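You operate a simulated robot arm through the tools that you are given. There is no shell and no other tool. Be economical: measure what you need, move in short steps, check, and stop when the job is done.

You are at the controls of a simulated two-armed robot. One attempt, no reset.

TASK
Fetch the blue tub and set it on the second shelf from the bottom of the grey rack. Put two of the clear jars from the top of the wooden counter in the red bowl. Do these in any order.

The check looks at the end state, three seconds after you hand in, the way a careful person would. Anything else that was tipped, shoved, dropped, spilled or broken makes it a failure.

THE ROBOT
Two 7-joint arms with two-finger parallel grippers on one trunk, on a base that drives. Base frame: it is fixed to the floor where the robot stands at the start and does not move with it; the origin is under the middle of the robot, x ahead of it, y to its left, z up; the surface under the hand at the start is at about z = 860. Lengths are in mm, angles in rad, forces in N, time in s.
The left shoulder is at the start at [70, 130, 1111], the right one opposite. With the tool pointing down near the work surface each hand reaches from about 220 to 520 mm from the robot's upright axis, wherever it stands, measured 20 degrees to its own side. Places, roughly: blue tub (9x9x8 cm) [500, 0, 900]; clear jar [-1500, 7500, 1000]; red bowl [-1250, 7500, 1000]; second shelf of the grey rack [-4000, -1800, 800]. Payload 1.57 kg a hand.
The tool frame of a hand sits at the grasp point between the pads (the TCP): z along the fingers, y along the line on which they close. The tips reach 30 mm beyond it. The gripper opens to 80 mm. The fingers are 17 mm wide and 12 mm thick; the gripper's body (40 by 82 mm) begins 80 mm behind the TCP.
Orientation is that of the tool frame in the base frame, as a unit quaternion [w, x, y, z]. With the fingers straight down and closing along the base's y, the tool's x points along the base's -x, its y along +y and its z along -z.

THE INTERFACE
- The arms move only by the tool servo_tool. It takes "left_moves", "right_moves" or both (then of equal length, played together; a hand with none holds still); each is a list of rows, each a list of 7 numbers: the shift along the tool's x, y, z in units of 25 mm (1.0 is 25 mm), then the turn, a rotation vector about the tool's x, y, z in units of 5 degrees (1.0 is 5 degrees), then the finger opening in mm, from 0 to 80. In form: [[x, y, z, ax, ay, az, gripper], ...]. A call has 1 to 10 rows; each row shifts and turns the commanded pose from where the row before left it, along the tool's axes as they then stand. A call with a number of a shift or a turn outside -1 to 1 is refused whole. Each row takes 0.2 s and may step no farther than 50 mm and 0.15 rad from the row before; otherwise, or with a gripper value out of range, the whole call is refused. Where a pose cannot be reached the arm comes as near as it can. A force on the tool above 40 N (or 10 N above the force at the start of the call, whichever is more), or a blocked arm, ends the call early, and 0.2 s more pass. Each finger travels about 108 mm/s and halts on what it meets, pressing with about 37 N; the grip force reading is that of the motor and also rises with nothing between the fingers. The clock runs only during rows and for 0.2 s after the last one: add rows that do not move to give the fingers time. The reply holds the time, the measured pose of the TCP, the force on the tool along the base axes, the opening and the grip force, in the units named above and with some noise, with the torque about the TCP (base axes, N m) and any sound that the robot's microphone picked up.
- Cameras (640 x 400 px; columns grow to the right, rows downward): "scene" is now at [136.9, -3, 1335.4]; the picture's right is [-0.04, -1.00, 0.00], its down [-0.61, 0.02, -0.79] and it looks along [0.79, -0.03, -0.61] (base axes); focal length 288 px, centre (320, 200). "left" rides on the left gripper at [72, 7, -122] in its tool frame; the picture's right is [-0.09, 1.00, 0.00], its down [-0.84, -0.08, -0.54] and it looks along [-0.54, -0.05, 0.84] (tool axes); focal length 238 px, centre (320, 200). "right" rides on the right gripper at [72, -7, -122] in its tool frame; the picture's right is [0.09, 1.00, 0.00], its down [-0.84, 0.08, -0.54] and it looks along [-0.54, 0.05, 0.84] (tool axes); focal length 238 px, centre (320, 200). There is no depth. A picture from a camera that has moved, and an enlarged one, comes with that camera's place and axes in the base frame and with its lens.
- grab_frame(camera): a new picture of that camera. The clock stands still meanwhile.
- slide_trunk(by): slides the trunk up (or, below 0, down) by that many mm; the arms and the scene camera ride with it, the base frame stays. It gives what a move gives, with no picture.
- steer(legs): drives the robot by 1 to 6 legs, each [ahead, left, turn to the left] in mm, mm and rad, along the robot's own axes; the way and the turn of a leg run together, so that a leg with both is an arc; at most 1500 mm and 3.142 rad a leg. The arms and the cameras ride along, it lands a little off, and it stops where it bumps. It gives what a move gives.
- pan_tilt(pan, tilt): turns the head with the scene camera to pan (to the left, within 1.501 rad either way) and tilt (down, from -0.506 to 1.204), counted from straight ahead of the robot. It gives what a move gives.
- close_up(camera, box): a new picture of the part [left, top, right, bottom] of that camera's present view, enlarged. The clock stands still meanwhile.
- hand_in(): hands the job in; it is judged then, once.

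Go step by step. Nothing tells you exact positions but the pictures and the camera data: compare them with the known pose of the tool, close in by small moves and look again before you grip or let go. The budget is 165 turns and 130 pictures, counting those below and the enlarged ones. Unless the task says otherwise, let go and move clear before handing in, and close with one line.

The tools are called after "Request:" as name(argument=value, ...) on one line, values as JSON. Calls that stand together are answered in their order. servo_tool: Moves the arms, as the interface text tells. Its arguments: {"type":"object","properties":{"left_moves":{"type":"array","items":{"type":"array","items":{"type":"number"}}},"right_moves":{"type":"array","items":{"type":"array","items":{"type":"number"}}}},"required":[]} The other tools are called the same way: slide_trunk (by) slides the trunk up or down; steer (legs) drives the base; pan_tilt (pan, tilt) turns the head that bears the scene camera; grab_frame (camera) takes a picture; close_up (camera, box) takes an enlarged picture of a part of a camera's view; hand_in () hands the job in.

At the start:

```text
time_s: 0.0
left_ee_pos: [294.0, 145.8, 1077.0]
left_tool_rot: [0.0, 0.0, 1.0, 0.001]
left_force: [0.3, -1.0, 0.3]
left_ft_torque: [0.02, 0.03, 0.0]
left_width: 79.9
left_finger_force: 0.0
right_ee_pos: [403.9, -134.3, 1136.7]
right_tool_rot: [0.001, 0.001, 1.0, 0.001]
right_force: [-0.4, 0.3, -0.2]
right_ft_torque: [-0.02, 0.01, 0.01]
right_width: 80.0
right_finger_force: 0.0
trunk travel left (down, up): [-749.0, 191.0]
robot x, y, heading: [0.8, 3.9, 0.001]
head pan, tilt: [-0.037, 0.656]
```

scene: 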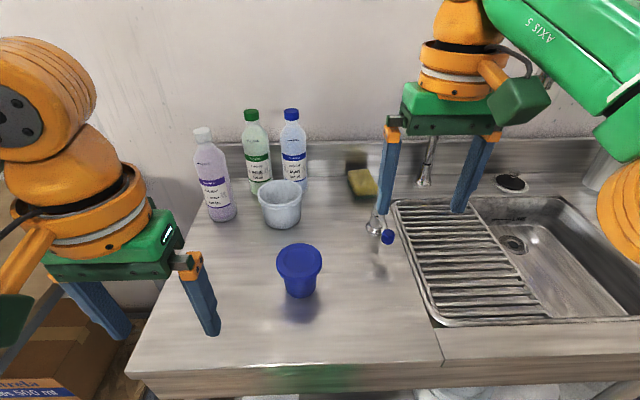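
right: 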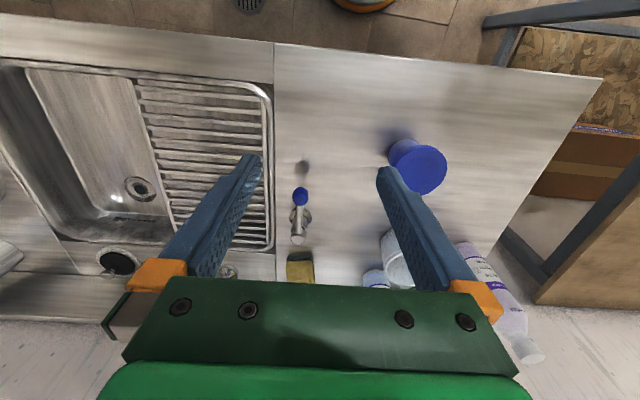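
left: 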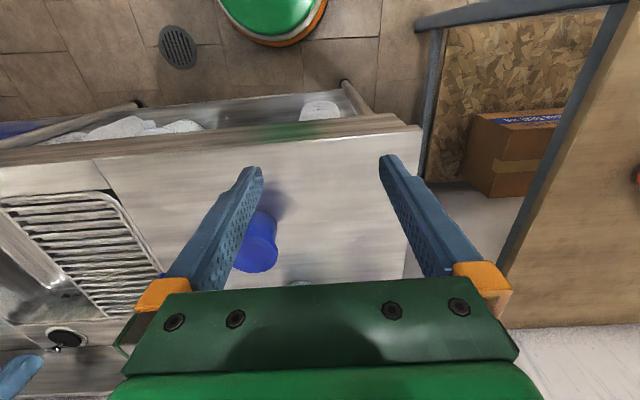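

The blue tub stands on the counter at about [481, 21], with its top near z 940. I'll look at it closely before planning the grasp.

Request:
close_up(camera="scene", box=[240, 220, 360, 310])

Request:
close_up(camera="right", box=[360, 110, 480, 230])

```text
4.44 times, centred on (300, 265) of scene
camera zoom: at [136.9, -3.0, 1335.4], right [-0.04, -1.0, 0.0], down [-0.61, 0.02, -0.79], along [0.79, -0.03, -0.61], focal length 1282 px, centre (409, -89)
```

zoom: 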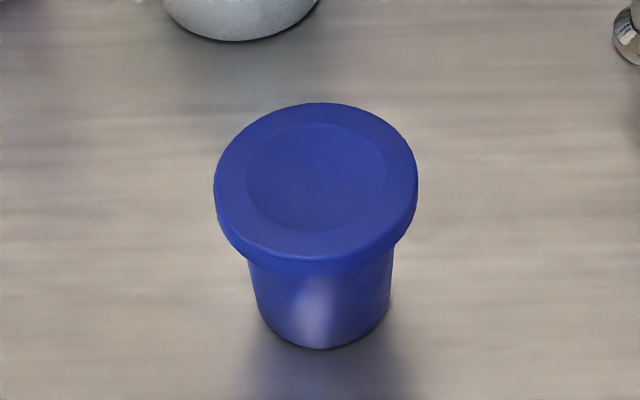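

```text
3.33 times, centred on (420, 170) of right
camera zoom: at [332.8, -140.3, 1259.7], right [-0.09, 1.0, 0.0], down [0.84, 0.08, 0.54], along [0.54, 0.05, -0.84], focal length 794 px, centre (-13, 300)
```

zoom: 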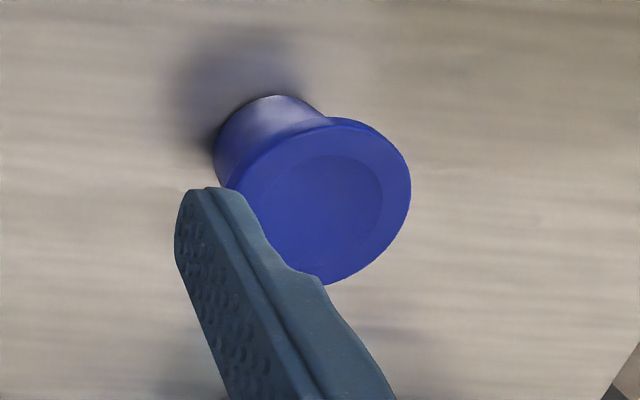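

The lid is about 82–85 mm wide, too wide for the gripper, but the body under it is about 60 mm. I'll grip the body with near-horizontal fingers and the hand camera on the upper side, so the left tool has to be spun first.

Request:
servo_tool(left_moves=[[0, 0, 0, 0, 0, -1, 80], [0, 0, 0, 0, 0, -1, 80], [0, 0, 0, 0, 0, -1, 80], [0, 0, 0, 0, 0, -1, 80], [0, 0, 0, 0, 0, -1, 80], [0, 0, 0, 0, 0, -1, 80], [0, 0, 0, 0, 0, -1, 80], [0, 0, 0, 0, 0, -1, 80], [0, 0, 0, 0, 0, -1, 80], [0, 0, 0, 0, 0, -1, 80]])

Request:
servo_tool(left_moves=[[0, 0, 0, 0, 0, -1, 80], [0, 0, 0, 0, 0, -1, 80], [0, 0, 0, 0, 0, -1, 80], [0, 0, 0, 0, 0, -1, 80], [0, 0, 0, 0, 0, -1, 80], [0, 0, 0, 0, 0, -1, 80], [0, 0, 0, 0, 0, -1, 80], [0, 0, 0, 0, 0, -1, 80], [0, 0, 0, 0, 0, -1, 80], [0, 0, 0, 0, 0, -1, 80]])

```text
time_s: 2.2
left_ee_pos: [294.5, 145.7, 1076.2]
left_tool_rot: [0.0, -0.425, 0.905, 0.0]
left_force: [0.2, 0.5, -0.6]
left_ft_torque: [0.01, 0.03, -0.02]
left_width: 79.7
left_finger_force: 0.1
right_ee_pos: [404.9, -135.3, 1137.5]
right_tool_rot: [0.001, 0.001, 1.0, 0.0]
right_force: [-0.3, 0.6, 0.8]
right_ft_torque: [0.0, 0.02, 0.01]
right_width: 80.1
right_finger_force: 0.2
trunk travel left (down, up): [-749.0, 191.0]
robot x, y, heading: [-1.4, -0.4, -0.004]
head pan, tilt: [-0.037, 0.656]
```

```text
time_s: 4.4
left_ee_pos: [294.5, 145.8, 1076.3]
left_tool_rot: [0.001, 0.767, -0.641, 0.001]
left_force: [-0.3, -0.1, 0.3]
left_ft_torque: [0.0, -0.02, 0.03]
left_width: 80.0
left_finger_force: 0.0
right_ee_pos: [404.7, -135.1, 1137.9]
right_tool_rot: [0.001, 0.001, 1.0, 0.0]
right_force: [-0.6, -0.2, 0.5]
right_ft_torque: [0.04, 0.01, 0.01]
right_width: 79.9
right_finger_force: 0.0
trunk travel left (down, up): [-749.0, 191.0]
robot x, y, heading: [-2.6, -1.3, -0.001]
head pan, tilt: [-0.037, 0.656]
```

The spin works without a limit so far. I'll carry on towards 150° and then check.

Request:
servo_tool(left_moves=[[0, 0, 0, 0, 0, -1, 80], [0, 0, 0, 0, 0, -1, 80], [0, 0, 0, 0, 0, -1, 80], [0, 0, 0, 0, 0, -1, 80], [0, 0, 0, 0, 0, -1, 80], [0, 0, 0, 0, 0, -1, 80], [0, 0, 0, 0, 0, -1, 80], [0, 0, 0, 0, 0, -1, 80], [0, 0, 0, 0, 0, -1, 80], [0, 0, 0, 0, 0, -1, 80]])

```text
time_s: 6.6
left_ee_pos: [294.0, 145.7, 1076.2]
left_tool_rot: [0.0, 0.966, -0.258, 0.0]
left_force: [-0.8, -0.2, 0.2]
left_ft_torque: [0.0, 0.01, 0.03]
left_width: 80.0
left_finger_force: 0.0
right_ee_pos: [403.9, -135.0, 1137.3]
right_tool_rot: [0.001, 0.001, 1.0, 0.0]
right_force: [-0.3, 1.1, 0.2]
right_ft_torque: [0.02, 0.01, -0.02]
right_width: 79.9
right_finger_force: 0.1
trunk travel left (down, up): [-749.0, 191.0]
robot x, y, heading: [-0.3, -0.9, -0.001]
head pan, tilt: [-0.037, 0.656]
```

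Tool x now points 30° to the right of ahead. Next I pitch the fingers up towards that direction while moving ahead.

Request:
servo_tool(left_moves=[[0.36, 0, 0, 0, 1, 0, 80], [0.36, 0, 0.03, 0, 1, 0, 80], [0.35, 0, 0.06, 0, 1, 0, 80], [0.35, 0, 0.09, 0, 1, 0, 80], [0.34, 0, 0.12, 0, 1, 0, 80], [0.33, 0, 0.15, 0, 1, 0, 80], [0.31, 0, 0.18, 0, 1, 0, 80], [0.3, 0, 0.2, 0, 1, 0, 80], [0.28, 0, 0.23, 0, 1, 0, 80], [0.25, 0, 0.25, 0, 1, 0, 80]])

```text
time_s: 8.8
left_ee_pos: [372.2, 101.4, 1077.1]
left_tool_rot: [0.11, 0.875, -0.234, 0.409]
left_force: [-0.7, 0.7, 1.0]
left_ft_torque: [0.01, -0.01, 0.01]
left_width: 80.1
left_finger_force: 0.1
right_ee_pos: [406.0, -134.0, 1137.5]
right_tool_rot: [0.001, 0.001, 1.0, 0.001]
right_force: [-0.6, 0.9, -0.8]
right_ft_torque: [0.01, -0.02, 0.0]
right_width: 80.1
right_finger_force: 0.1
trunk travel left (down, up): [-749.0, 191.0]
robot x, y, heading: [3.5, 0.1, 0.003]
head pan, tilt: [-0.037, 0.656]
```

Request:
servo_tool(left_moves=[[0, 0, 0, 0, 1, 0, 80], [0, 0, 0, 0, 1, 0, 80], [0, 0, 0, 0, 1, 0, 80], [0, 0, 0, 0, 1, 0, 80], [-0.97, 0, 0.34, 0, 0, 0, 80], [-0.94, 0, 0.34, 0, 0, 0, 80], [-0.94, 0, 0.34, 0, 0, 0, 80], [-0.94, 0, 0.34, 0, 0, 0, 80]])

Request:
grab_frame(camera="scene")

Request:
grab_frame(camera="left")

```text
time_s: 10.6
left_ee_pos: [411.0, 104.7, 991.5]
left_tool_rot: [0.148, 0.791, -0.212, 0.554]
left_force: [-0.9, 0.0, -0.7]
left_ft_torque: [0.02, -0.02, -0.04]
left_width: 80.0
left_finger_force: 0.1
left hand out of reach, approached as far as the arm can: row 2, 3, 4, 5
right_ee_pos: [404.9, -134.2, 1138.5]
right_tool_rot: [0.001, 0.0, 1.0, 0.001]
right_force: [0.2, 0.0, 0.1]
right_ft_torque: [0.02, -0.01, 0.0]
right_width: 80.0
right_finger_force: 0.0
trunk travel left (down, up): [-749.0, 191.0]
robot x, y, heading: [-0.8, -1.4, -0.002]
head pan, tilt: [-0.037, 0.656]
```

```text
124 pictures are left
camera scene: at [136.9, -2.8, 1335.4], right [-0.04, -1.0, 0.0], down [-0.61, 0.02, -0.79], along [0.79, -0.03, -0.61], focal length 288 px, centre (320, 200)
```

scene: 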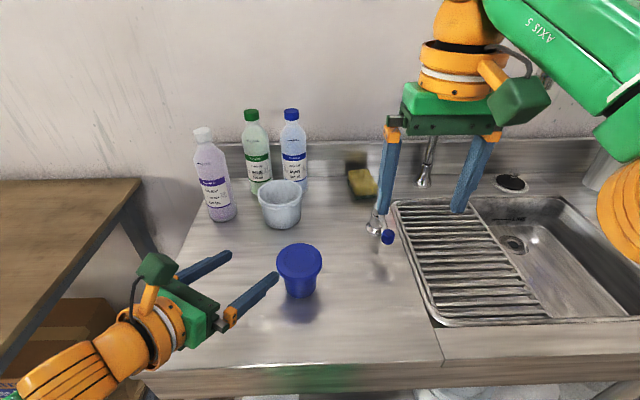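

```text
123 pictures are left
camera left: at [331.6, 146.0, 1100.7], right [-0.52, -0.85, -0.09], down [-0.65, 0.46, -0.6], along [0.55, -0.26, -0.79], focal length 238 px, centre (320, 200)
```

left: 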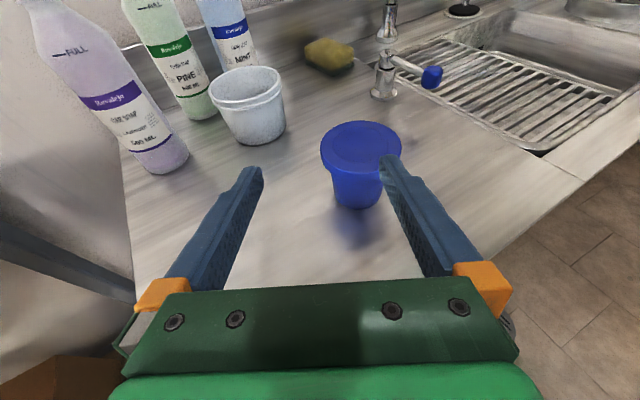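

The tub stands at about (478, 23), with the lid underside near z 928. I'll shift the hand sideways to line up with it and lower it to z ≈ 895.

Request:
servo_tool(left_moves=[[0, 0.74, 0, 0, 0, 0, 80], [0, 0.74, 0, 0, 0, 0, 80], [-0.9, 0, 0.33, 0, 0, 0, 80], [-0.9, 0, 0.33, 0, 0, 0, 80], [-0.9, 0, 0.33, 0, 0, 0, 80], [-0.9, 0, 0.33, 0, 0, 0, 80]])

Request:
grab_frame(camera="left")

Request:
grab_frame(camera="scene")

```text
time_s: 12.0
left_ee_pos: [405.5, 73.8, 892.3]
left_tool_rot: [0.149, 0.791, -0.212, 0.554]
left_force: [-0.7, -0.7, -1.1]
left_ft_torque: [0.06, 0.0, -0.02]
left_width: 79.8
left_finger_force: 0.1
left hand out of reach, approached as far as the arm can: row 1, 2
right_ee_pos: [403.9, -135.4, 1138.4]
right_tool_rot: [0.001, 0.001, 1.0, 0.001]
right_force: [0.1, 0.5, 0.4]
right_ft_torque: [0.01, -0.02, 0.04]
right_width: 79.9
right_finger_force: 0.0
trunk travel left (down, up): [-749.0, 191.0]
robot x, y, heading: [-0.8, -4.0, 0.006]
head pan, tilt: [-0.037, 0.656]
```

```text
122 pictures are left
camera left: at [324.8, 113.2, 1001.5], right [-0.52, -0.85, -0.09], down [-0.65, 0.46, -0.6], along [0.55, -0.26, -0.79], focal length 238 px, centre (320, 200)
```

left: 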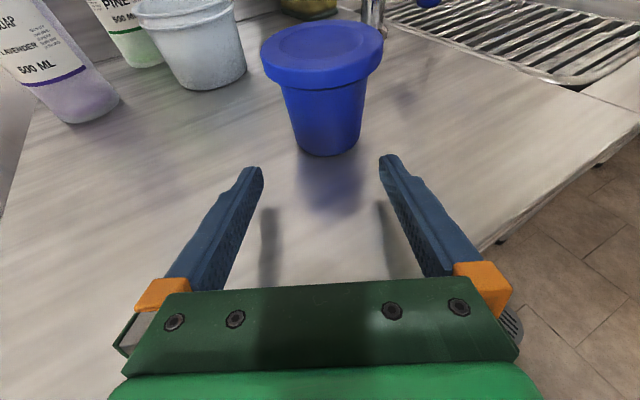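

```text
121 pictures are left
camera scene: at [136.8, -2.8, 1335.4], right [-0.04, -1.0, 0.0], down [-0.61, 0.02, -0.79], along [0.79, -0.03, -0.61], focal length 288 px, centre (320, 200)
```

scene: 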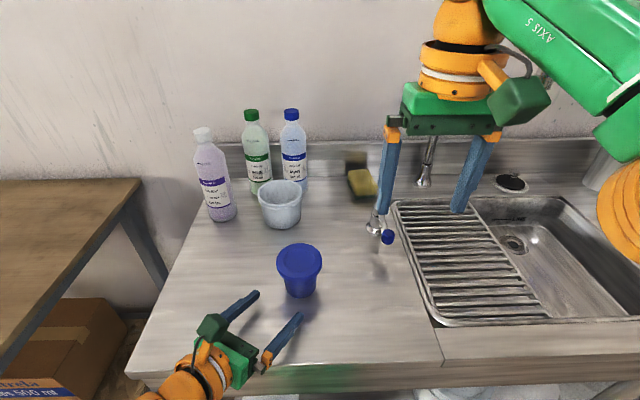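

The tub base is at (479, 25), nearly on the approach line. I'll move in 88 mm with a 5 mm sideways correction.

Request:
servo_tool(left_moves=[[0, 0.22, 0, 0, 0, 0, 80], [0.3, 0, 0.82, 0, 0, 0, 80], [0.3, 0, 0.82, 0, 0, 0, 80], [0.3, 0, 0.82, 0, 0, 0, 80], [0.3, 0, 0.8, 0, 0, 0, 80]])

Request:
grab_frame(camera="left")

Request:
close_up(camera="scene", box=[200, 200, 400, 340])

```text
time_s: 13.2
left_ee_pos: [481.7, 24.2, 892.7]
left_tool_rot: [0.149, 0.791, -0.213, 0.553]
left_force: [-0.5, -0.3, 0.2]
left_ft_torque: [-0.01, 0.0, 0.0]
left_width: 80.1
left_finger_force: 0.0
right_ee_pos: [405.4, -135.0, 1136.6]
right_tool_rot: [0.001, 0.001, 1.0, 0.001]
right_force: [0.0, 0.2, 0.5]
right_ft_torque: [0.0, -0.01, 0.02]
right_width: 80.0
right_finger_force: 0.0
trunk travel left (down, up): [-749.0, 191.0]
robot x, y, heading: [-2.3, -1.0, 0.008]
head pan, tilt: [-0.037, 0.656]
```

```text
120 pictures are left
camera left: at [400.2, 63.8, 1001.7], right [-0.52, -0.85, -0.09], down [-0.65, 0.46, -0.6], along [0.55, -0.26, -0.8], focal length 238 px, centre (320, 200)
```

left: 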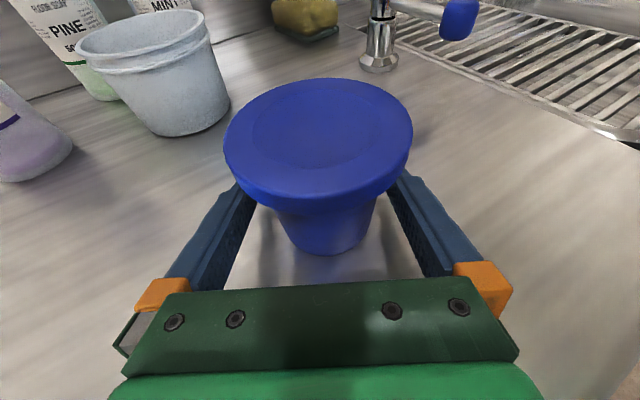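

```text
2.86 times, centred on (300, 270) of scene
camera zoom: at [137.7, -3.6, 1335.3], right [-0.04, -1.0, 0.0], down [-0.61, 0.02, -0.79], along [0.79, -0.03, -0.61], focal length 824 px, centre (377, 0)
```

zoom: 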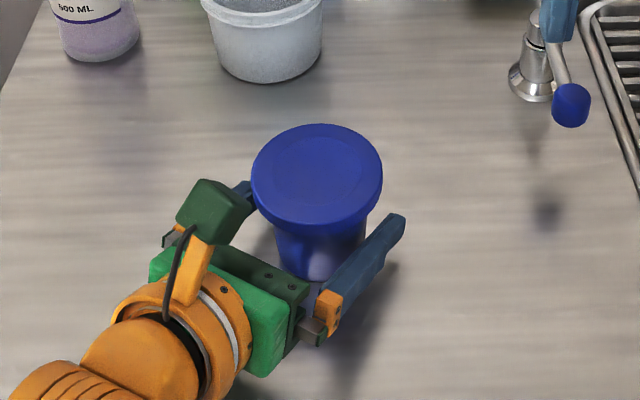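

The tub is centred between the fingers, so I close on the body.

Request:
servo_tool(left_moves=[[0, 0, 0, 0, 0, 0, 66], [0, 0, 0, 0, 0, 0, 50], [0, 0, 0, 0, 0, 0, 40], [0, 0, 0, 0, 0, 0, 40]])

Request:
grab_frame(camera="left")

```text
time_s: 14.2
left_ee_pos: [479.9, 24.3, 892.5]
left_tool_rot: [0.147, 0.792, -0.21, 0.554]
left_force: [1.1, 0.6, 1.2]
left_ft_torque: [0.03, 0.0, -0.02]
left_width: 63.2
left_finger_force: 37.4
right_ee_pos: [404.5, -134.7, 1137.7]
right_tool_rot: [0.002, 0.0, 1.0, 0.001]
right_force: [-0.8, 0.3, 0.2]
right_ft_torque: [0.01, 0.0, -0.01]
right_width: 80.1
right_finger_force: 0.1
trunk travel left (down, up): [-749.0, 191.0]
robot x, y, heading: [0.2, 0.0, -0.0]
head pan, tilt: [-0.037, 0.656]
```

```text
118 pictures are left
camera left: at [399.2, 64.5, 1002.2], right [-0.52, -0.85, -0.09], down [-0.65, 0.46, -0.6], along [0.55, -0.26, -0.79], focal length 238 px, centre (320, 200)
```

left: 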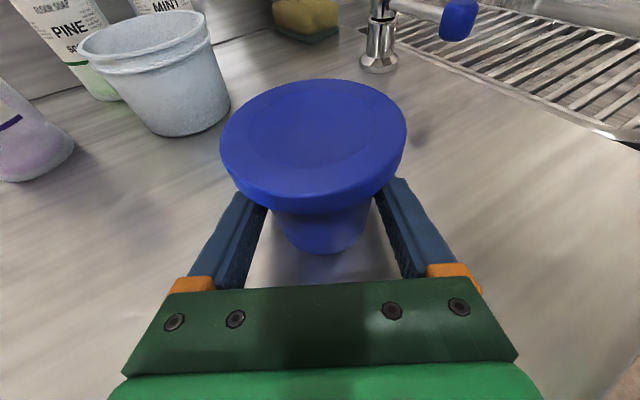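

Gripped at a width of 63 mm and 37 N. I lift straight up 100 mm.

Request:
servo_tool(left_moves=[[0.47, 0, -0.17, 0, 0, 0, 40], [0.8, 0, -0.29, 0, 0, 0, 40], [0.8, 0, -0.29, 0, 0, 0, 40], [0.8, 0, -0.29, 0, 0, 0, 40], [0.8, 0, -0.29, 0, 0, 0, 40]])

Request:
grab_frame(camera="scene")

```text
time_s: 15.4
left_ee_pos: [479.7, 22.5, 989.2]
left_tool_rot: [0.148, 0.792, -0.212, 0.553]
left_force: [0.1, 0.5, 0.0]
left_ft_torque: [0.0, -0.01, -0.02]
left_width: 63.3
left_finger_force: 36.9
right_ee_pos: [404.8, -134.5, 1136.3]
right_tool_rot: [0.001, 0.0, 1.0, 0.0]
right_force: [-0.6, -0.4, -0.1]
right_ft_torque: [0.02, 0.0, -0.01]
right_width: 80.1
right_finger_force: 0.0
trunk travel left (down, up): [-749.0, 191.0]
robot x, y, heading: [-2.5, 1.4, -0.003]
head pan, tilt: [-0.037, 0.656]
```

```text
117 pictures are left
camera scene: at [137.0, -3.2, 1335.3], right [-0.04, -1.0, 0.0], down [-0.61, 0.02, -0.79], along [0.79, -0.03, -0.61], focal length 288 px, centre (320, 200)
```

scene: 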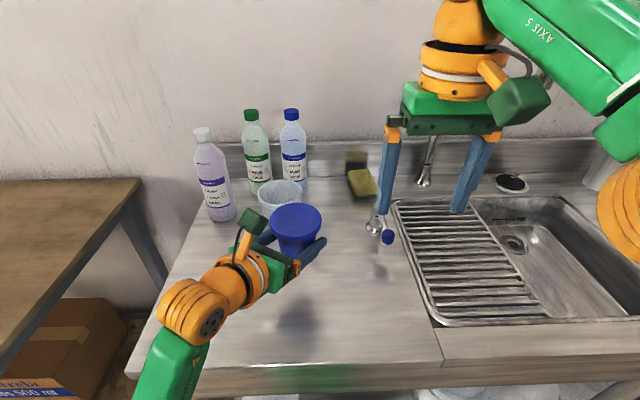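

The tub is lifted cleanly. Before driving I'll look around on both sides.

Request:
steer(legs=[[-350, 0, 0]])

Request:
pan_tilt(pan=1.5, tilt=0.25)

Request:
grab_frame(camera="scene")

Request:
pan_tilt(pan=-1.5, tilt=0.25)

Request:
grab_frame(camera="scene")

```text
time_s: 17.7
left_ee_pos: [132.5, 22.0, 987.8]
left_tool_rot: [0.15, 0.791, -0.214, 0.553]
left_force: [-0.8, -0.5, -0.4]
left_ft_torque: [0.03, -0.01, -0.05]
left_width: 63.1
left_finger_force: 36.8
right_ee_pos: [58.1, -134.9, 1136.5]
right_tool_rot: [0.001, 0.002, 1.0, 0.001]
right_force: [0.2, -0.3, -0.7]
right_ft_torque: [0.0, -0.02, -0.02]
right_width: 79.9
right_finger_force: 0.1
trunk travel left (down, up): [-749.0, 191.0]
robot x, y, heading: [-346.3, 2.2, -0.004]
head pan, tilt: [-0.037, 0.656]
```

```text
time_s: 19.3
left_ee_pos: [132.6, 23.8, 988.5]
left_tool_rot: [0.15, 0.791, -0.213, 0.554]
left_force: [0.1, 0.8, -1.0]
left_ft_torque: [-0.02, -0.01, -0.01]
left_width: 63.4
left_finger_force: 37.2
right_ee_pos: [56.8, -136.2, 1136.6]
right_tool_rot: [0.001, 0.002, 1.0, 0.001]
right_force: [1.0, -0.4, 0.4]
right_ft_torque: [-0.02, 0.0, -0.01]
right_width: 80.1
right_finger_force: 0.1
trunk travel left (down, up): [-749.0, 191.0]
robot x, y, heading: [-350.7, 1.1, 0.001]
head pan, tilt: [1.499, 0.25]
```

```text
116 pictures are left
camera scene: at [-290.0, 93.5, 1372.5], right [1.0, -0.07, 0.0], down [-0.02, -0.25, -0.97], along [0.07, 0.97, -0.25], focal length 288 px, centre (320, 200)
```

scene: 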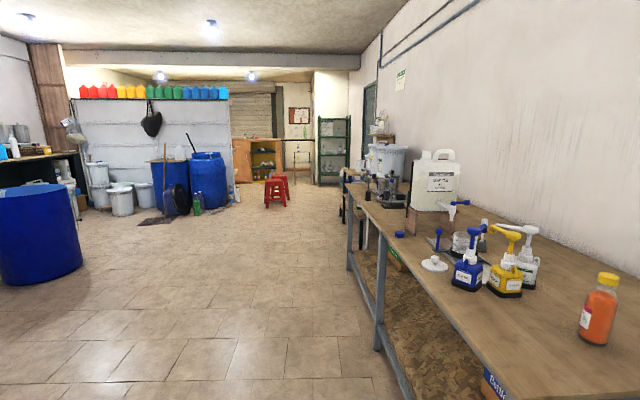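

```text
time_s: 21.9
left_ee_pos: [132.4, 22.2, 989.7]
left_tool_rot: [0.149, 0.791, -0.213, 0.554]
left_force: [-0.3, -0.7, -0.7]
left_ft_torque: [0.01, 0.0, 0.01]
left_width: 62.9
left_finger_force: 37.0
right_ee_pos: [54.8, -135.7, 1137.2]
right_tool_rot: [0.001, 0.002, 1.0, 0.001]
right_force: [-0.2, -0.2, -0.2]
right_ft_torque: [-0.02, 0.0, 0.01]
right_width: 80.0
right_finger_force: 0.0
trunk travel left (down, up): [-749.0, 191.0]
robot x, y, heading: [-349.1, 5.1, -0.006]
head pan, tilt: [-1.499, 0.25]
```

```text
115 pictures are left
camera scene: at [-290.6, -92.8, 1372.5], right [-1.0, -0.07, 0.0], down [-0.02, 0.25, -0.97], along [0.07, -0.97, -0.25], focal length 288 px, centre (320, 200)
```

scene: 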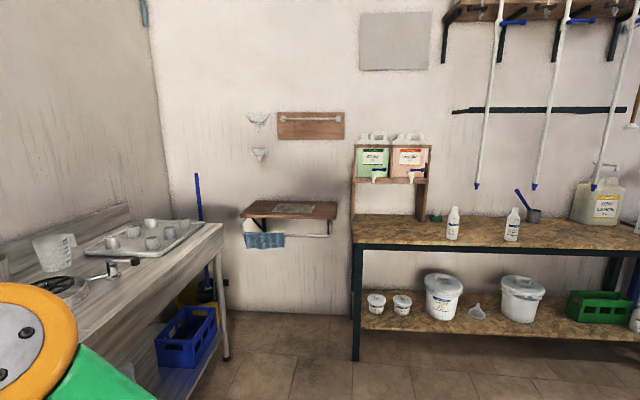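

The space behind is not visible yet. I'll back off a little more, turn right by 1.6 rad and look towards the rack.

Request:
steer(legs=[[-150, 0, 0], [0, 0, -1.6]])

Request:
pan_tilt(pan=-1.0, tilt=0.25)

Request:
grab_frame(camera="scene")

```text
time_s: 27.1
left_ee_pos: [-486.9, -479.2, 988.5]
left_tool_rot: [-0.502, -0.398, 0.716, -0.279]
left_force: [0.5, -0.8, -1.1]
left_ft_torque: [0.0, 0.02, 0.0]
left_width: 63.2
left_finger_force: 36.8
right_ee_pos: [-642.8, -399.6, 1137.4]
right_tool_rot: [0.001, 0.719, 0.695, -0.001]
right_force: [-0.5, 0.1, -0.5]
right_ft_torque: [-0.03, 0.0, -0.01]
right_width: 79.7
right_finger_force: 0.0
trunk travel left (down, up): [-749.0, 191.0]
robot x, y, heading: [-495.0, 0.9, -1.606]
head pan, tilt: [-1.499, 0.25]
```

```text
time_s: 28.1
left_ee_pos: [-488.2, -479.3, 989.1]
left_tool_rot: [-0.501, -0.398, 0.716, -0.278]
left_force: [-0.3, 0.5, 0.1]
left_ft_torque: [0.02, -0.01, 0.01]
left_width: 63.0
left_finger_force: 36.8
right_ee_pos: [-644.1, -397.5, 1136.6]
right_tool_rot: [0.002, 0.719, 0.695, 0.0]
right_force: [0.0, 0.1, -0.2]
right_ft_torque: [0.03, -0.02, -0.01]
right_width: 79.7
right_finger_force: 0.0
trunk travel left (down, up): [-749.0, 191.0]
robot x, y, heading: [-494.2, -1.4, -1.606]
head pan, tilt: [-1.0, 0.25]
```

```text
114 pictures are left
camera scene: at [-576.9, -96.8, 1372.5], right [-0.51, 0.86, 0.0], down [0.21, 0.13, -0.97], along [-0.83, -0.49, -0.25], focal length 288 px, centre (320, 200)
```

scene: 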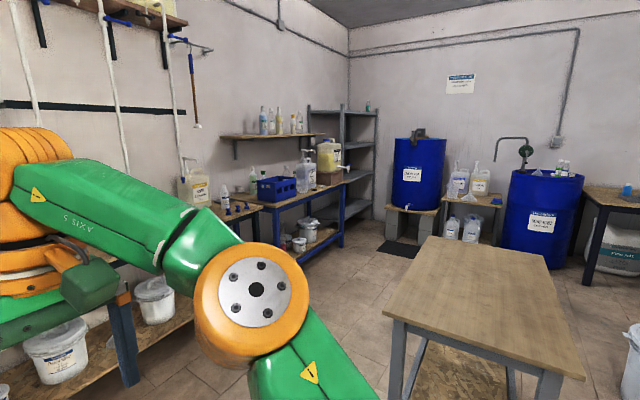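

The grey rack is in the far corner, partly behind a side bench, with a wooden table on the right. I'll zoom in.

Request:
close_up(camera="scene", box=[280, 90, 440, 260])

```text
2.35 times, centred on (360, 175) of scene
camera zoom: at [-576.9, -96.8, 1372.5], right [-0.51, 0.86, 0.0], down [0.21, 0.13, -0.97], along [-0.83, -0.49, -0.25], focal length 678 px, centre (226, 259)
```

zoom: 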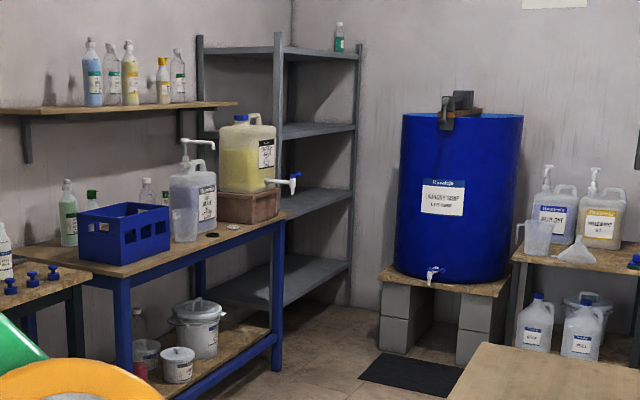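

The rack faces +y (about x −4100…−3300, front y ≈ −1400), and the wooden table covers about x −2240…−1430, y −345…270. I'll turn to face −x, then strafe left into the corridor at y ≈ −900.

Request:
steer(legs=[[0, 0, -1.536], [0, 880, 0]])

Request:
pan_tilt(pan=0, tilt=0.35)

Request:
grab_frame(camera="scene")

```text
time_s: 36.5
left_ee_pos: [-991.4, -901.2, 990.1]
left_tool_rot: [-0.554, 0.218, 0.789, 0.153]
left_force: [-0.5, -0.2, -1.1]
left_ft_torque: [-0.04, 0.0, -0.01]
left_width: 63.1
left_finger_force: 37.0
right_ee_pos: [-914.1, -744.1, 1136.9]
right_tool_rot: [0.0, 1.0, -0.01, -0.001]
right_force: [0.5, 0.4, -0.1]
right_ft_torque: [0.0, 0.01, -0.02]
right_width: 80.1
right_finger_force: 0.1
trunk travel left (down, up): [-749.0, 191.0]
robot x, y, heading: [-514.1, -886.1, 3.124]
head pan, tilt: [-1.0, 0.25]
```

```text
time_s: 37.8
left_ee_pos: [-992.6, -900.8, 989.1]
left_tool_rot: [-0.553, 0.217, 0.79, 0.152]
left_force: [-1.0, 0.3, -0.4]
left_ft_torque: [-0.03, 0.03, -0.01]
left_width: 62.9
left_finger_force: 37.3
right_ee_pos: [-913.1, -744.0, 1136.9]
right_tool_rot: [0.001, 1.0, -0.009, -0.001]
right_force: [0.7, 0.8, 0.4]
right_ft_torque: [0.02, 0.01, 0.01]
right_width: 79.7
right_finger_force: 0.1
trunk travel left (down, up): [-749.0, 191.0]
robot x, y, heading: [-511.6, -887.0, 3.126]
head pan, tilt: [0.0, 0.351]
```

```text
112 pictures are left
camera scene: at [-654.7, -883.1, 1363.1], right [0.02, 1.0, 0.0], down [0.34, -0.01, -0.94], along [-0.94, 0.02, -0.34], focal length 288 px, centre (320, 200)
```

scene: 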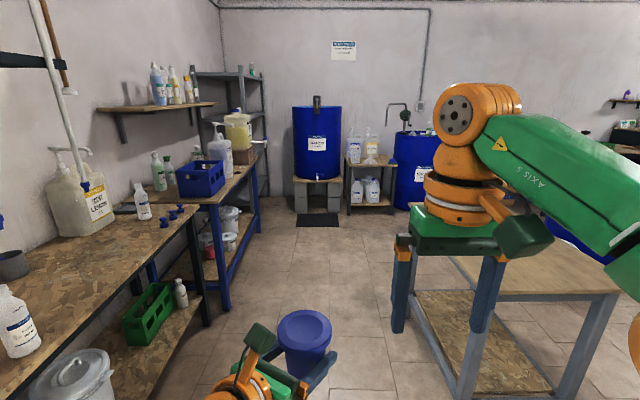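

The corridor is clear: benches' front at y ≈ −1490, table legs at y ≈ −200. I drive ahead 2.2 m and look at the rack.

Request:
steer(legs=[[1200, 0, 0], [1000, 0, 0]])

Request:
pan_tilt(pan=0.6, tilt=0.35)

Request:
grab_frame(camera="scene")

```text
time_s: 48.8
left_ee_pos: [-3215.1, -913.8, 989.3]
left_tool_rot: [-0.556, 0.206, 0.793, 0.144]
left_force: [0.3, 0.1, 0.8]
left_ft_torque: [-0.01, -0.01, 0.01]
left_width: 62.7
left_finger_force: 36.2
right_ee_pos: [-3142.1, -752.7, 1138.4]
right_tool_rot: [0.0, 1.0, 0.007, -0.001]
right_force: [0.6, -0.4, -0.3]
right_ft_torque: [0.02, 0.02, 0.01]
right_width: 79.8
right_finger_force: 0.0
trunk travel left (down, up): [-749.0, 191.0]
robot x, y, heading: [-2735.1, -882.7, -3.128]
head pan, tilt: [0.0, 0.351]
```

```text
time_s: 49.8
left_ee_pos: [-3216.5, -912.5, 988.2]
left_tool_rot: [-0.555, 0.206, 0.793, 0.145]
left_force: [0.5, 0.1, -0.1]
left_ft_torque: [0.0, 0.01, -0.01]
left_width: 62.8
left_finger_force: 37.3
right_ee_pos: [-3142.3, -753.6, 1136.8]
right_tool_rot: [0.001, 1.0, 0.007, -0.001]
right_force: [-0.4, -0.1, -0.9]
right_ft_torque: [0.01, 0.03, 0.0]
right_width: 79.9
right_finger_force: 0.1
trunk travel left (down, up): [-749.0, 191.0]
robot x, y, heading: [-2735.9, -883.5, -3.128]
head pan, tilt: [0.6, 0.351]
```

```text
111 pictures are left
camera scene: at [-2862.3, -936.9, 1363.1], right [-0.58, 0.82, 0.0], down [0.28, 0.2, -0.94], along [-0.77, -0.54, -0.34], focal length 288 px, centre (320, 200)
```

scene: 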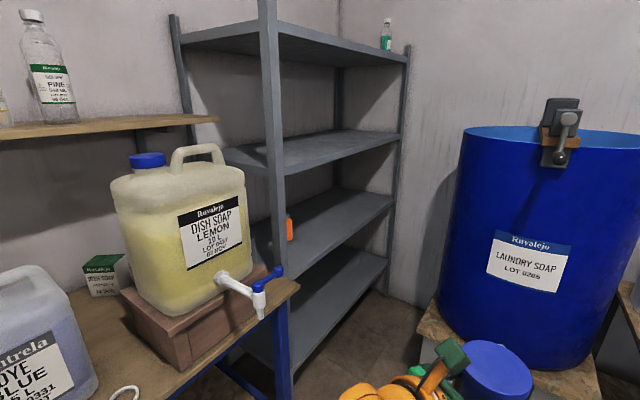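

The rack has four shelves at about z 330, 770, 1155 and 1540, and the second one has an orange item on it. The front face is near y −1550, and the barrel platform restricts the space. I'll move away from the bench and turn to face the rack.

Request:
steer(legs=[[0, -160, 0], [0, 0, 1.4]])

Request:
pan_tilt(pan=-0.8, tilt=0.4)

Request:
grab_frame(camera="scene")

```text
time_s: 54.6
left_ee_pos: [-2793.1, -1202.2, 988.3]
left_tool_rot: [-0.518, -0.351, 0.74, -0.246]
left_force: [1.2, -1.0, -0.9]
left_ft_torque: [0.0, 0.02, 0.01]
left_width: 62.8
left_finger_force: 36.9
right_ee_pos: [-2936.7, -1103.1, 1137.5]
right_tool_rot: [0.002, 0.763, 0.646, 0.0]
right_force: [0.4, -0.1, 0.3]
right_ft_torque: [0.01, -0.01, 0.01]
right_width: 80.3
right_finger_force: 0.0
trunk travel left (down, up): [-749.0, 191.0]
robot x, y, heading: [-2738.9, -726.8, -1.735]
head pan, tilt: [0.6, 0.351]
```

```text
time_s: 56.1
left_ee_pos: [-2792.5, -1203.9, 989.7]
left_tool_rot: [-0.518, -0.351, 0.74, -0.245]
left_force: [0.8, 0.8, -0.7]
left_ft_torque: [0.02, 0.01, -0.03]
left_width: 62.7
left_finger_force: 36.8
right_ee_pos: [-2936.3, -1102.2, 1138.3]
right_tool_rot: [0.002, 0.763, 0.647, 0.0]
right_force: [-0.4, 0.2, -0.1]
right_ft_torque: [0.0, -0.02, -0.01]
right_width: 80.3
right_finger_force: 0.0
trunk travel left (down, up): [-749.0, 191.0]
robot x, y, heading: [-2737.8, -729.3, -1.732]
head pan, tilt: [-0.799, 0.4]
```

```text
110 pictures are left
camera scene: at [-2822.2, -828.2, 1358.5], right [-0.57, 0.82, 0.0], down [0.32, 0.22, -0.92], along [-0.76, -0.53, -0.39], focal length 288 px, centre (320, 200)
```

scene: 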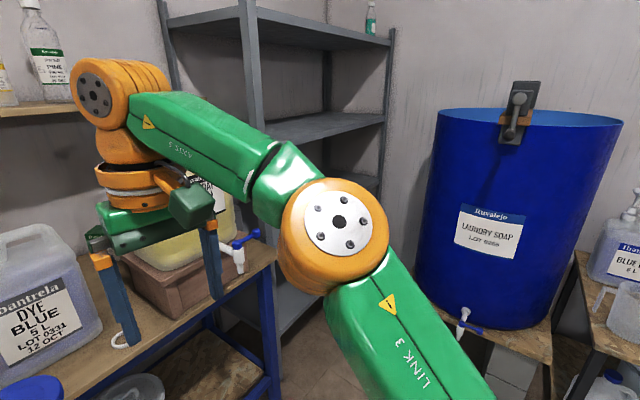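

The right elbow sticks out about 400 mm, which could hit the barrel. I'll raise the trunk so the elbows clear the barrel top and pull the right hand back.

Request:
slide_trunk(by=185)

Request:
servo_tool(right_moves=[[1, 0, 0, 0, 0, 0, 80], [1, 0, 0, 0, 0, 0, 80], [1, 0, 0, 0, 0, 0, 80], [1, 0, 0, 0, 0, 0, 80], [1, 0, 0, 0, 0, 0, 80]], left_moves=[[-0.94, 0, 0.34, 0, 0, 0, 40], [-0.94, 0, 0.34, 0, 0, 0, 40], [-0.94, 0, 0.34, 0, 0, 0, 40], [-0.94, 0, 0.34, 0, 0, 0, 40], [-0.94, 0, 0.34, 0, 0, 0, 40]])

Request:
grab_frame(camera="scene")

```text
time_s: 58.2
left_ee_pos: [-2793.2, -1203.6, 1174.2]
left_tool_rot: [-0.518, -0.351, 0.74, -0.246]
left_force: [-0.5, 0.6, -0.5]
left_ft_torque: [0.01, 0.0, 0.01]
left_width: 62.4
left_finger_force: 36.9
right_ee_pos: [-2936.1, -1104.0, 1323.0]
right_tool_rot: [0.002, 0.763, 0.646, 0.0]
right_force: [-0.4, -0.2, 0.0]
right_ft_torque: [0.06, -0.02, 0.01]
right_width: 79.8
right_finger_force: 0.0
trunk travel left (down, up): [-934.0, 6.0]
robot x, y, heading: [-2739.7, -727.3, -1.734]
head pan, tilt: [-0.799, 0.4]
```

```text
time_s: 59.4
left_ee_pos: [-2790.8, -1200.5, 1048.7]
left_tool_rot: [-0.518, -0.35, 0.741, -0.245]
left_force: [0.4, 0.1, -0.2]
left_ft_torque: [-0.01, -0.04, 0.03]
left_width: 62.5
left_finger_force: 37.2
right_ee_pos: [-2916.0, -976.3, 1323.0]
right_tool_rot: [0.002, 0.763, 0.647, -0.001]
right_force: [-0.7, 0.0, 0.3]
right_ft_torque: [0.0, -0.01, -0.01]
right_width: 79.9
right_finger_force: 0.0
trunk travel left (down, up): [-934.0, 6.0]
robot x, y, heading: [-2734.8, -724.2, -1.731]
head pan, tilt: [-0.799, 0.4]
```

```text
109 pictures are left
camera scene: at [-2822.5, -826.5, 1543.7], right [-0.57, 0.82, 0.0], down [0.32, 0.22, -0.92], along [-0.76, -0.53, -0.39], focal length 288 px, centre (320, 200)
```

scene: 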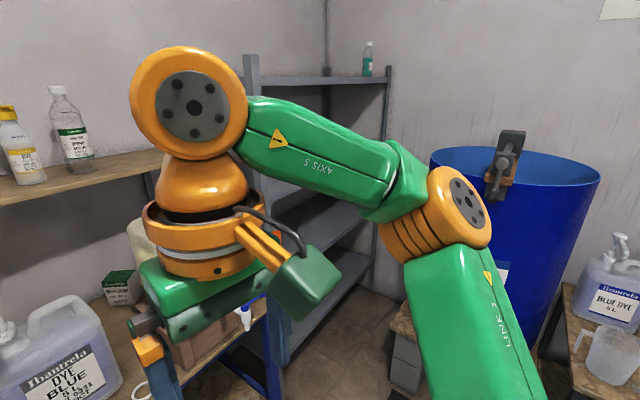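

The elbow sits around z 1400, with the barrel rim near z 1250. I'll go closer, keeping clear of the barrel, and look into the rack.

Request:
steer(legs=[[240, -480, 0]])

Request:
pan_tilt(pan=-0.3, tilt=0.6)

Request:
grab_frame(camera="scene")

Request:
grab_frame(camera="left")

```text
time_s: 62.5
left_ee_pos: [-3311.7, -1356.3, 1047.2]
left_tool_rot: [-0.519, -0.348, 0.741, -0.243]
left_force: [0.0, -0.7, 0.1]
left_ft_torque: [0.0, -0.01, 0.0]
left_width: 62.5
left_finger_force: 37.2
right_ee_pos: [-3433.9, -1132.4, 1322.3]
right_tool_rot: [0.002, 0.766, 0.643, -0.001]
right_force: [-0.2, -1.4, 1.2]
right_ft_torque: [0.01, -0.03, 0.0]
right_width: 80.0
right_finger_force: 0.1
trunk travel left (down, up): [-934.0, 6.0]
robot x, y, heading: [-3257.4, -878.7, -1.744]
head pan, tilt: [-0.799, 0.4]
```

```text
time_s: 63.5
left_ee_pos: [-3313.4, -1357.6, 1047.5]
left_tool_rot: [-0.518, -0.349, 0.742, -0.243]
left_force: [0.5, -0.4, -0.2]
left_ft_torque: [0.01, 0.02, 0.02]
left_width: 62.6
left_finger_force: 37.1
right_ee_pos: [-3435.7, -1133.2, 1321.2]
right_tool_rot: [0.001, 0.765, 0.644, 0.0]
right_force: [-0.1, -0.1, -0.2]
right_ft_torque: [-0.01, 0.02, 0.01]
right_width: 80.0
right_finger_force: 0.1
trunk travel left (down, up): [-934.0, 6.0]
robot x, y, heading: [-3253.6, -881.0, -1.741]
head pan, tilt: [-0.3, 0.6]
```

```text
108 pictures are left
camera scene: at [-3306.0, -1009.7, 1525.3], right [-0.89, 0.45, 0.0], down [0.26, 0.5, -0.83], along [-0.38, -0.73, -0.56], focal length 288 px, centre (320, 200)
```

scene: 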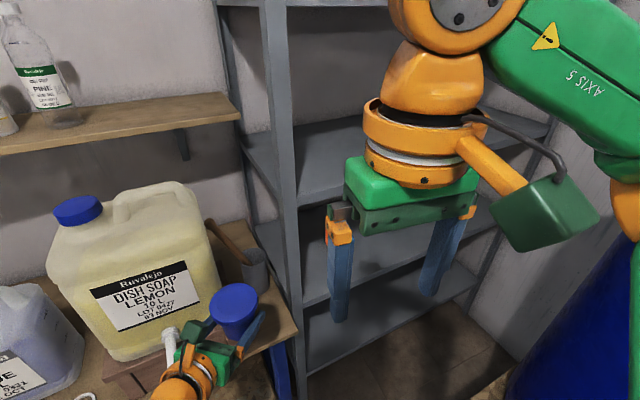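

```text
107 pictures are left
camera left: at [-3260.7, -1283.0, 1157.4], right [-0.75, 0.66, -0.09], down [0.57, 0.56, -0.6], along [-0.35, -0.5, -0.8], focal length 238 px, centre (320, 200)
```

left: 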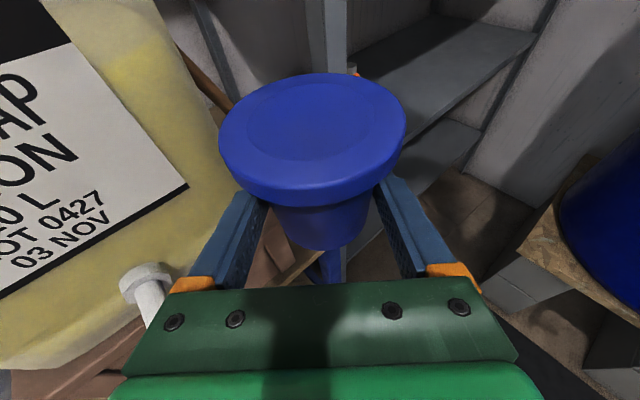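

The front-left post of the rack is near (−3510, −1556), the second shelf is around z 710–770, and the orange item sits further back. I'll strafe towards x ≈ −3580, away from the jug.

Request:
steer(legs=[[110, -310, 0]])

Request:
grab_frame(camera="left")

Request:
grab_frame(camera="scene")

```text
time_s: 65.6
left_ee_pos: [-3639.4, -1412.8, 1050.0]
left_tool_rot: [-0.52, -0.348, 0.742, -0.243]
left_force: [0.1, 0.2, 0.1]
left_ft_torque: [-0.01, 0.03, -0.03]
left_width: 62.4
left_finger_force: 36.0
right_ee_pos: [-3762.0, -1188.2, 1321.7]
right_tool_rot: [0.0, 0.766, 0.643, -0.001]
right_force: [-0.7, 0.3, -0.3]
right_ft_torque: [0.0, -0.01, -0.01]
right_width: 80.1
right_finger_force: 0.0
trunk travel left (down, up): [-934.0, 6.0]
robot x, y, heading: [-3583.6, -937.2, -1.747]
head pan, tilt: [-0.3, 0.6]
```

```text
106 pictures are left
camera left: at [-3586.1, -1338.8, 1159.0], right [-0.74, 0.66, -0.09], down [0.57, 0.56, -0.6], along [-0.35, -0.5, -0.79], focal length 238 px, centre (320, 200)
```

left: 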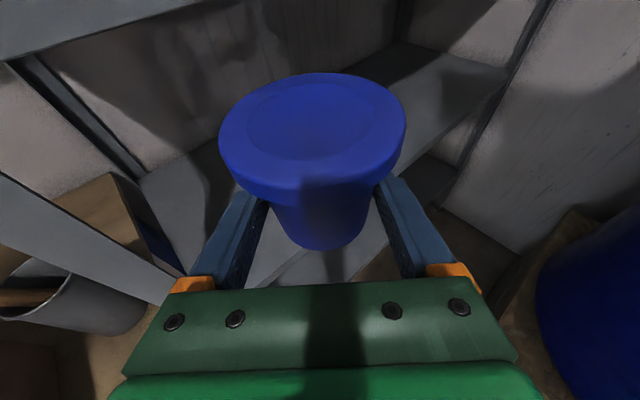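

```text
105 pictures are left
camera scene: at [-3605.8, -1070.0, 1527.5], right [-0.89, 0.46, 0.02], down [0.24, 0.51, -0.83], along [-0.39, -0.73, -0.56], focal length 288 px, centre (320, 200)
```

scene: 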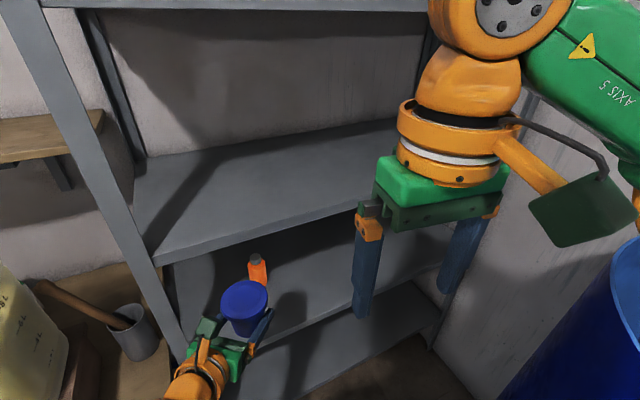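

I can see the second shelf with the orange bottle on it. I'll take a close look to measure the shelf edge.

Request:
close_up(camera="left", box=[380, 30, 560, 220])

Request:
close_up(camera="scene", box=[120, 200, 460, 400])

```text
2.11 times, centred on (470, 125) of left
camera zoom: at [-3586.1, -1338.8, 1159.0], right [-0.74, 0.66, -0.09], down [0.57, 0.56, -0.6], along [-0.35, -0.5, -0.79], focal length 502 px, centre (4, 358)
```

zoom: 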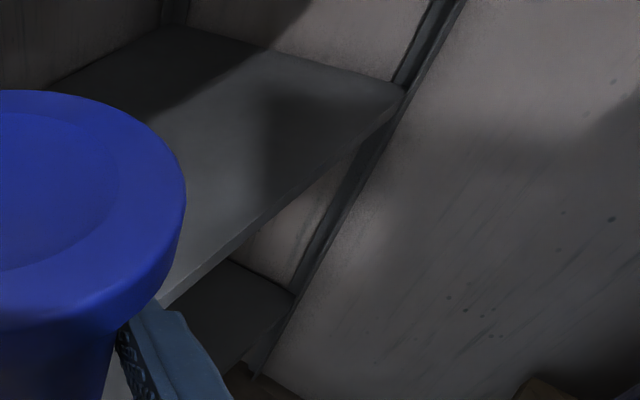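

```text
1.88 times, centred on (290, 300) of scene
camera zoom: at [-3605.8, -1070.0, 1527.5], right [-0.89, 0.46, 0.02], down [0.24, 0.51, -0.83], along [-0.39, -0.73, -0.56], focal length 543 px, centre (376, 12)
```

zoom: 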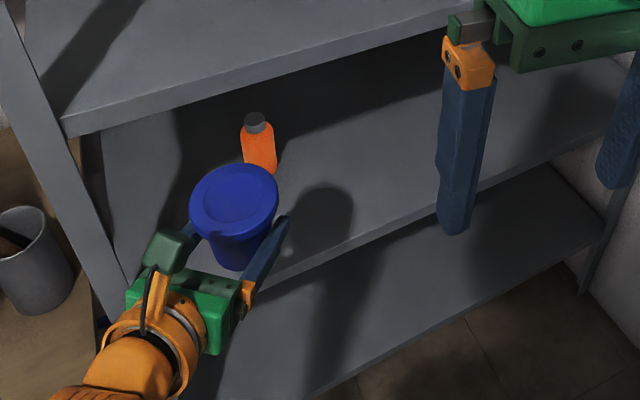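

Next I yaw the hand to point more squarely at the rack and lower it; the second viewpoint will give me the shelf height.

Request:
servo_tool(left_moves=[[0, 0, 0, 0.94, 0, -0.34, 40], [0, 0, 0, 0.94, 0, -0.34, 40], [0, 0, 0, 0.94, 0, -0.34, 40], [0, 0, 0, 0.94, 0, -0.34, 40], [0, 0, 0, 0.94, 0, -0.34, 40], [-0.94, 0, 0.34, 0, 0, 0, 40], [-0.94, 0, 0.34, 0, 0, 0, 40], [-0.94, 0, 0.34, 0, 0, 0, 40], [-0.94, 0, 0.34, 0, 0, 0, 40], [-0.94, 0, 0.34, 0, 0, 0, 40]])

Request:
grab_frame(camera="left")

Request:
grab_frame(camera="scene")

```text
time_s: 66.2
left_ee_pos: [-3580.9, -1428.1, 1005.7]
left_tool_rot: [-0.431, -0.346, 0.762, -0.339]
left_force: [0.8, -0.2, 0.7]
left_ft_torque: [0.0, -0.01, -0.02]
left_width: 62.4
left_finger_force: 37.8
left hand out of reach, approached as far as the arm can: row 2
right_ee_pos: [-3798.2, -1181.9, 1315.9]
right_tool_rot: [0.023, 0.767, 0.642, 0.012]
right_force: [0.8, 0.1, 0.4]
right_ft_torque: [0.0, 0.02, 0.0]
right_width: 80.0
right_finger_force: 0.0
trunk travel left (down, up): [-934.0, 6.0]
robot x, y, heading: [-3583.7, -933.5, -1.75]
head pan, tilt: [-0.3, 0.6]
stopped in row 2 (left hand): the arm was blocked; the commanded pose is now the measured one
```

```text
102 pictures are left
camera left: at [-3562.7, -1340.9, 1117.4], right [-0.78, 0.55, -0.3], down [0.62, 0.6, -0.51], along [-0.1, -0.58, -0.81], focal length 238 px, centre (320, 200)
```

left: 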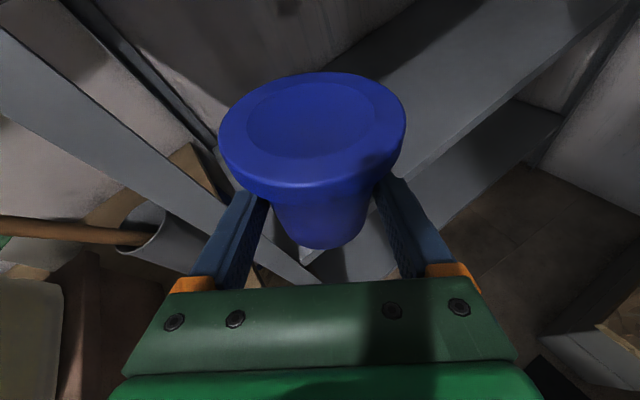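

```text
101 pictures are left
camera scene: at [-3603.0, -1070.7, 1527.4], right [-0.89, 0.46, 0.02], down [0.24, 0.51, -0.83], along [-0.39, -0.73, -0.56], focal length 288 px, centre (320, 200)
```

scene: 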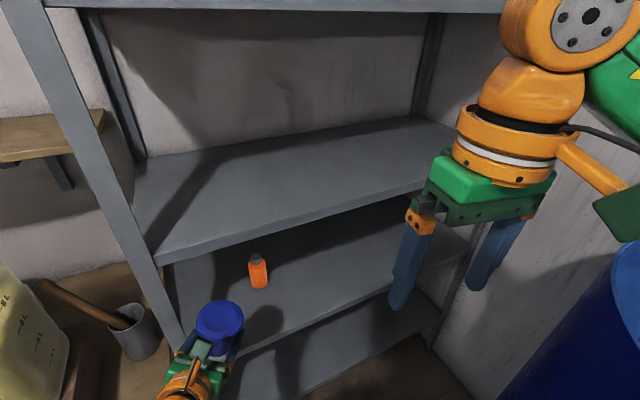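

The arm stopped: it ran into a limit and the hand rolled, and the right hand shifted slightly too. I'll look at the arms before moving anything.

Request:
pan_tilt(pan=0.5, tilt=1.0)

Request:
grab_frame(camera="scene")

Request:
pan_tilt(pan=-1.1, tilt=0.7)

Request:
grab_frame(camera="scene")

```text
time_s: 67.3
left_ee_pos: [-3583.5, -1426.7, 1004.2]
left_tool_rot: [-0.429, -0.345, 0.763, -0.339]
left_force: [-0.8, -0.6, -0.4]
left_ft_torque: [-0.03, -0.02, -0.03]
left_width: 62.5
left_finger_force: 37.1
right_ee_pos: [-3800.4, -1180.8, 1317.4]
right_tool_rot: [0.024, 0.767, 0.642, 0.013]
right_force: [-0.4, 0.2, -0.3]
right_ft_torque: [-0.01, 0.0, 0.01]
right_width: 79.9
right_finger_force: 0.0
trunk travel left (down, up): [-934.0, 6.0]
robot x, y, heading: [-3584.0, -934.4, -1.745]
head pan, tilt: [0.499, 1.0]
```

```text
100 pictures are left
camera scene: at [-3543.8, -1056.5, 1494.5], right [-0.95, -0.32, 0.02], down [-0.28, 0.8, -0.53], along [0.16, -0.51, -0.85], focal length 288 px, centre (320, 200)
```

scene: 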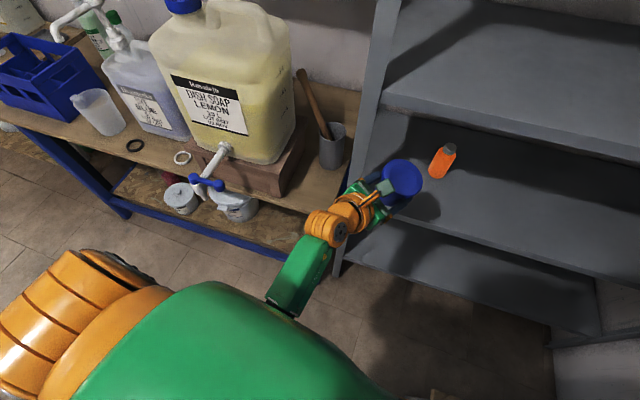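

```text
time_s: 69.0
left_ee_pos: [-3583.9, -1426.0, 1006.0]
left_tool_rot: [-0.43, -0.345, 0.762, -0.34]
left_force: [0.4, -0.4, -0.3]
left_ft_torque: [0.06, 0.02, -0.02]
left_width: 62.6
left_finger_force: 36.9
right_ee_pos: [-3800.3, -1181.4, 1316.8]
right_tool_rot: [0.023, 0.767, 0.641, 0.013]
right_force: [0.4, -0.7, 0.8]
right_ft_torque: [0.01, 0.0, 0.04]
right_width: 79.8
right_finger_force: 0.1
trunk travel left (down, up): [-934.0, 6.0]
robot x, y, heading: [-3582.2, -935.8, -1.742]
head pan, tilt: [-1.1, 0.7]
```

```text
99 pictures are left
camera scene: at [-3646.7, -1015.6, 1519.8], right [-0.29, 0.96, 0.01], down [0.6, 0.19, -0.78], along [-0.74, -0.22, -0.63], focal length 288 px, centre (320, 200)
```

scene: 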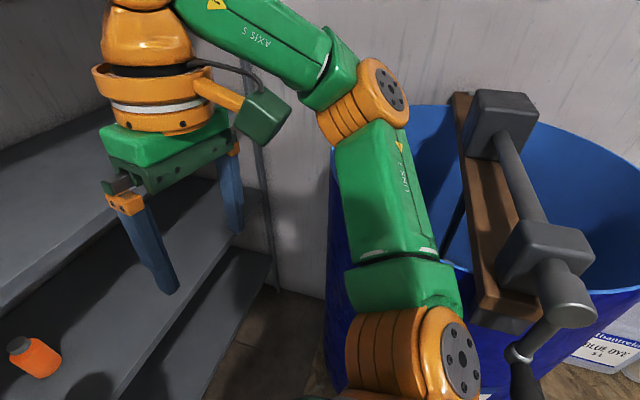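

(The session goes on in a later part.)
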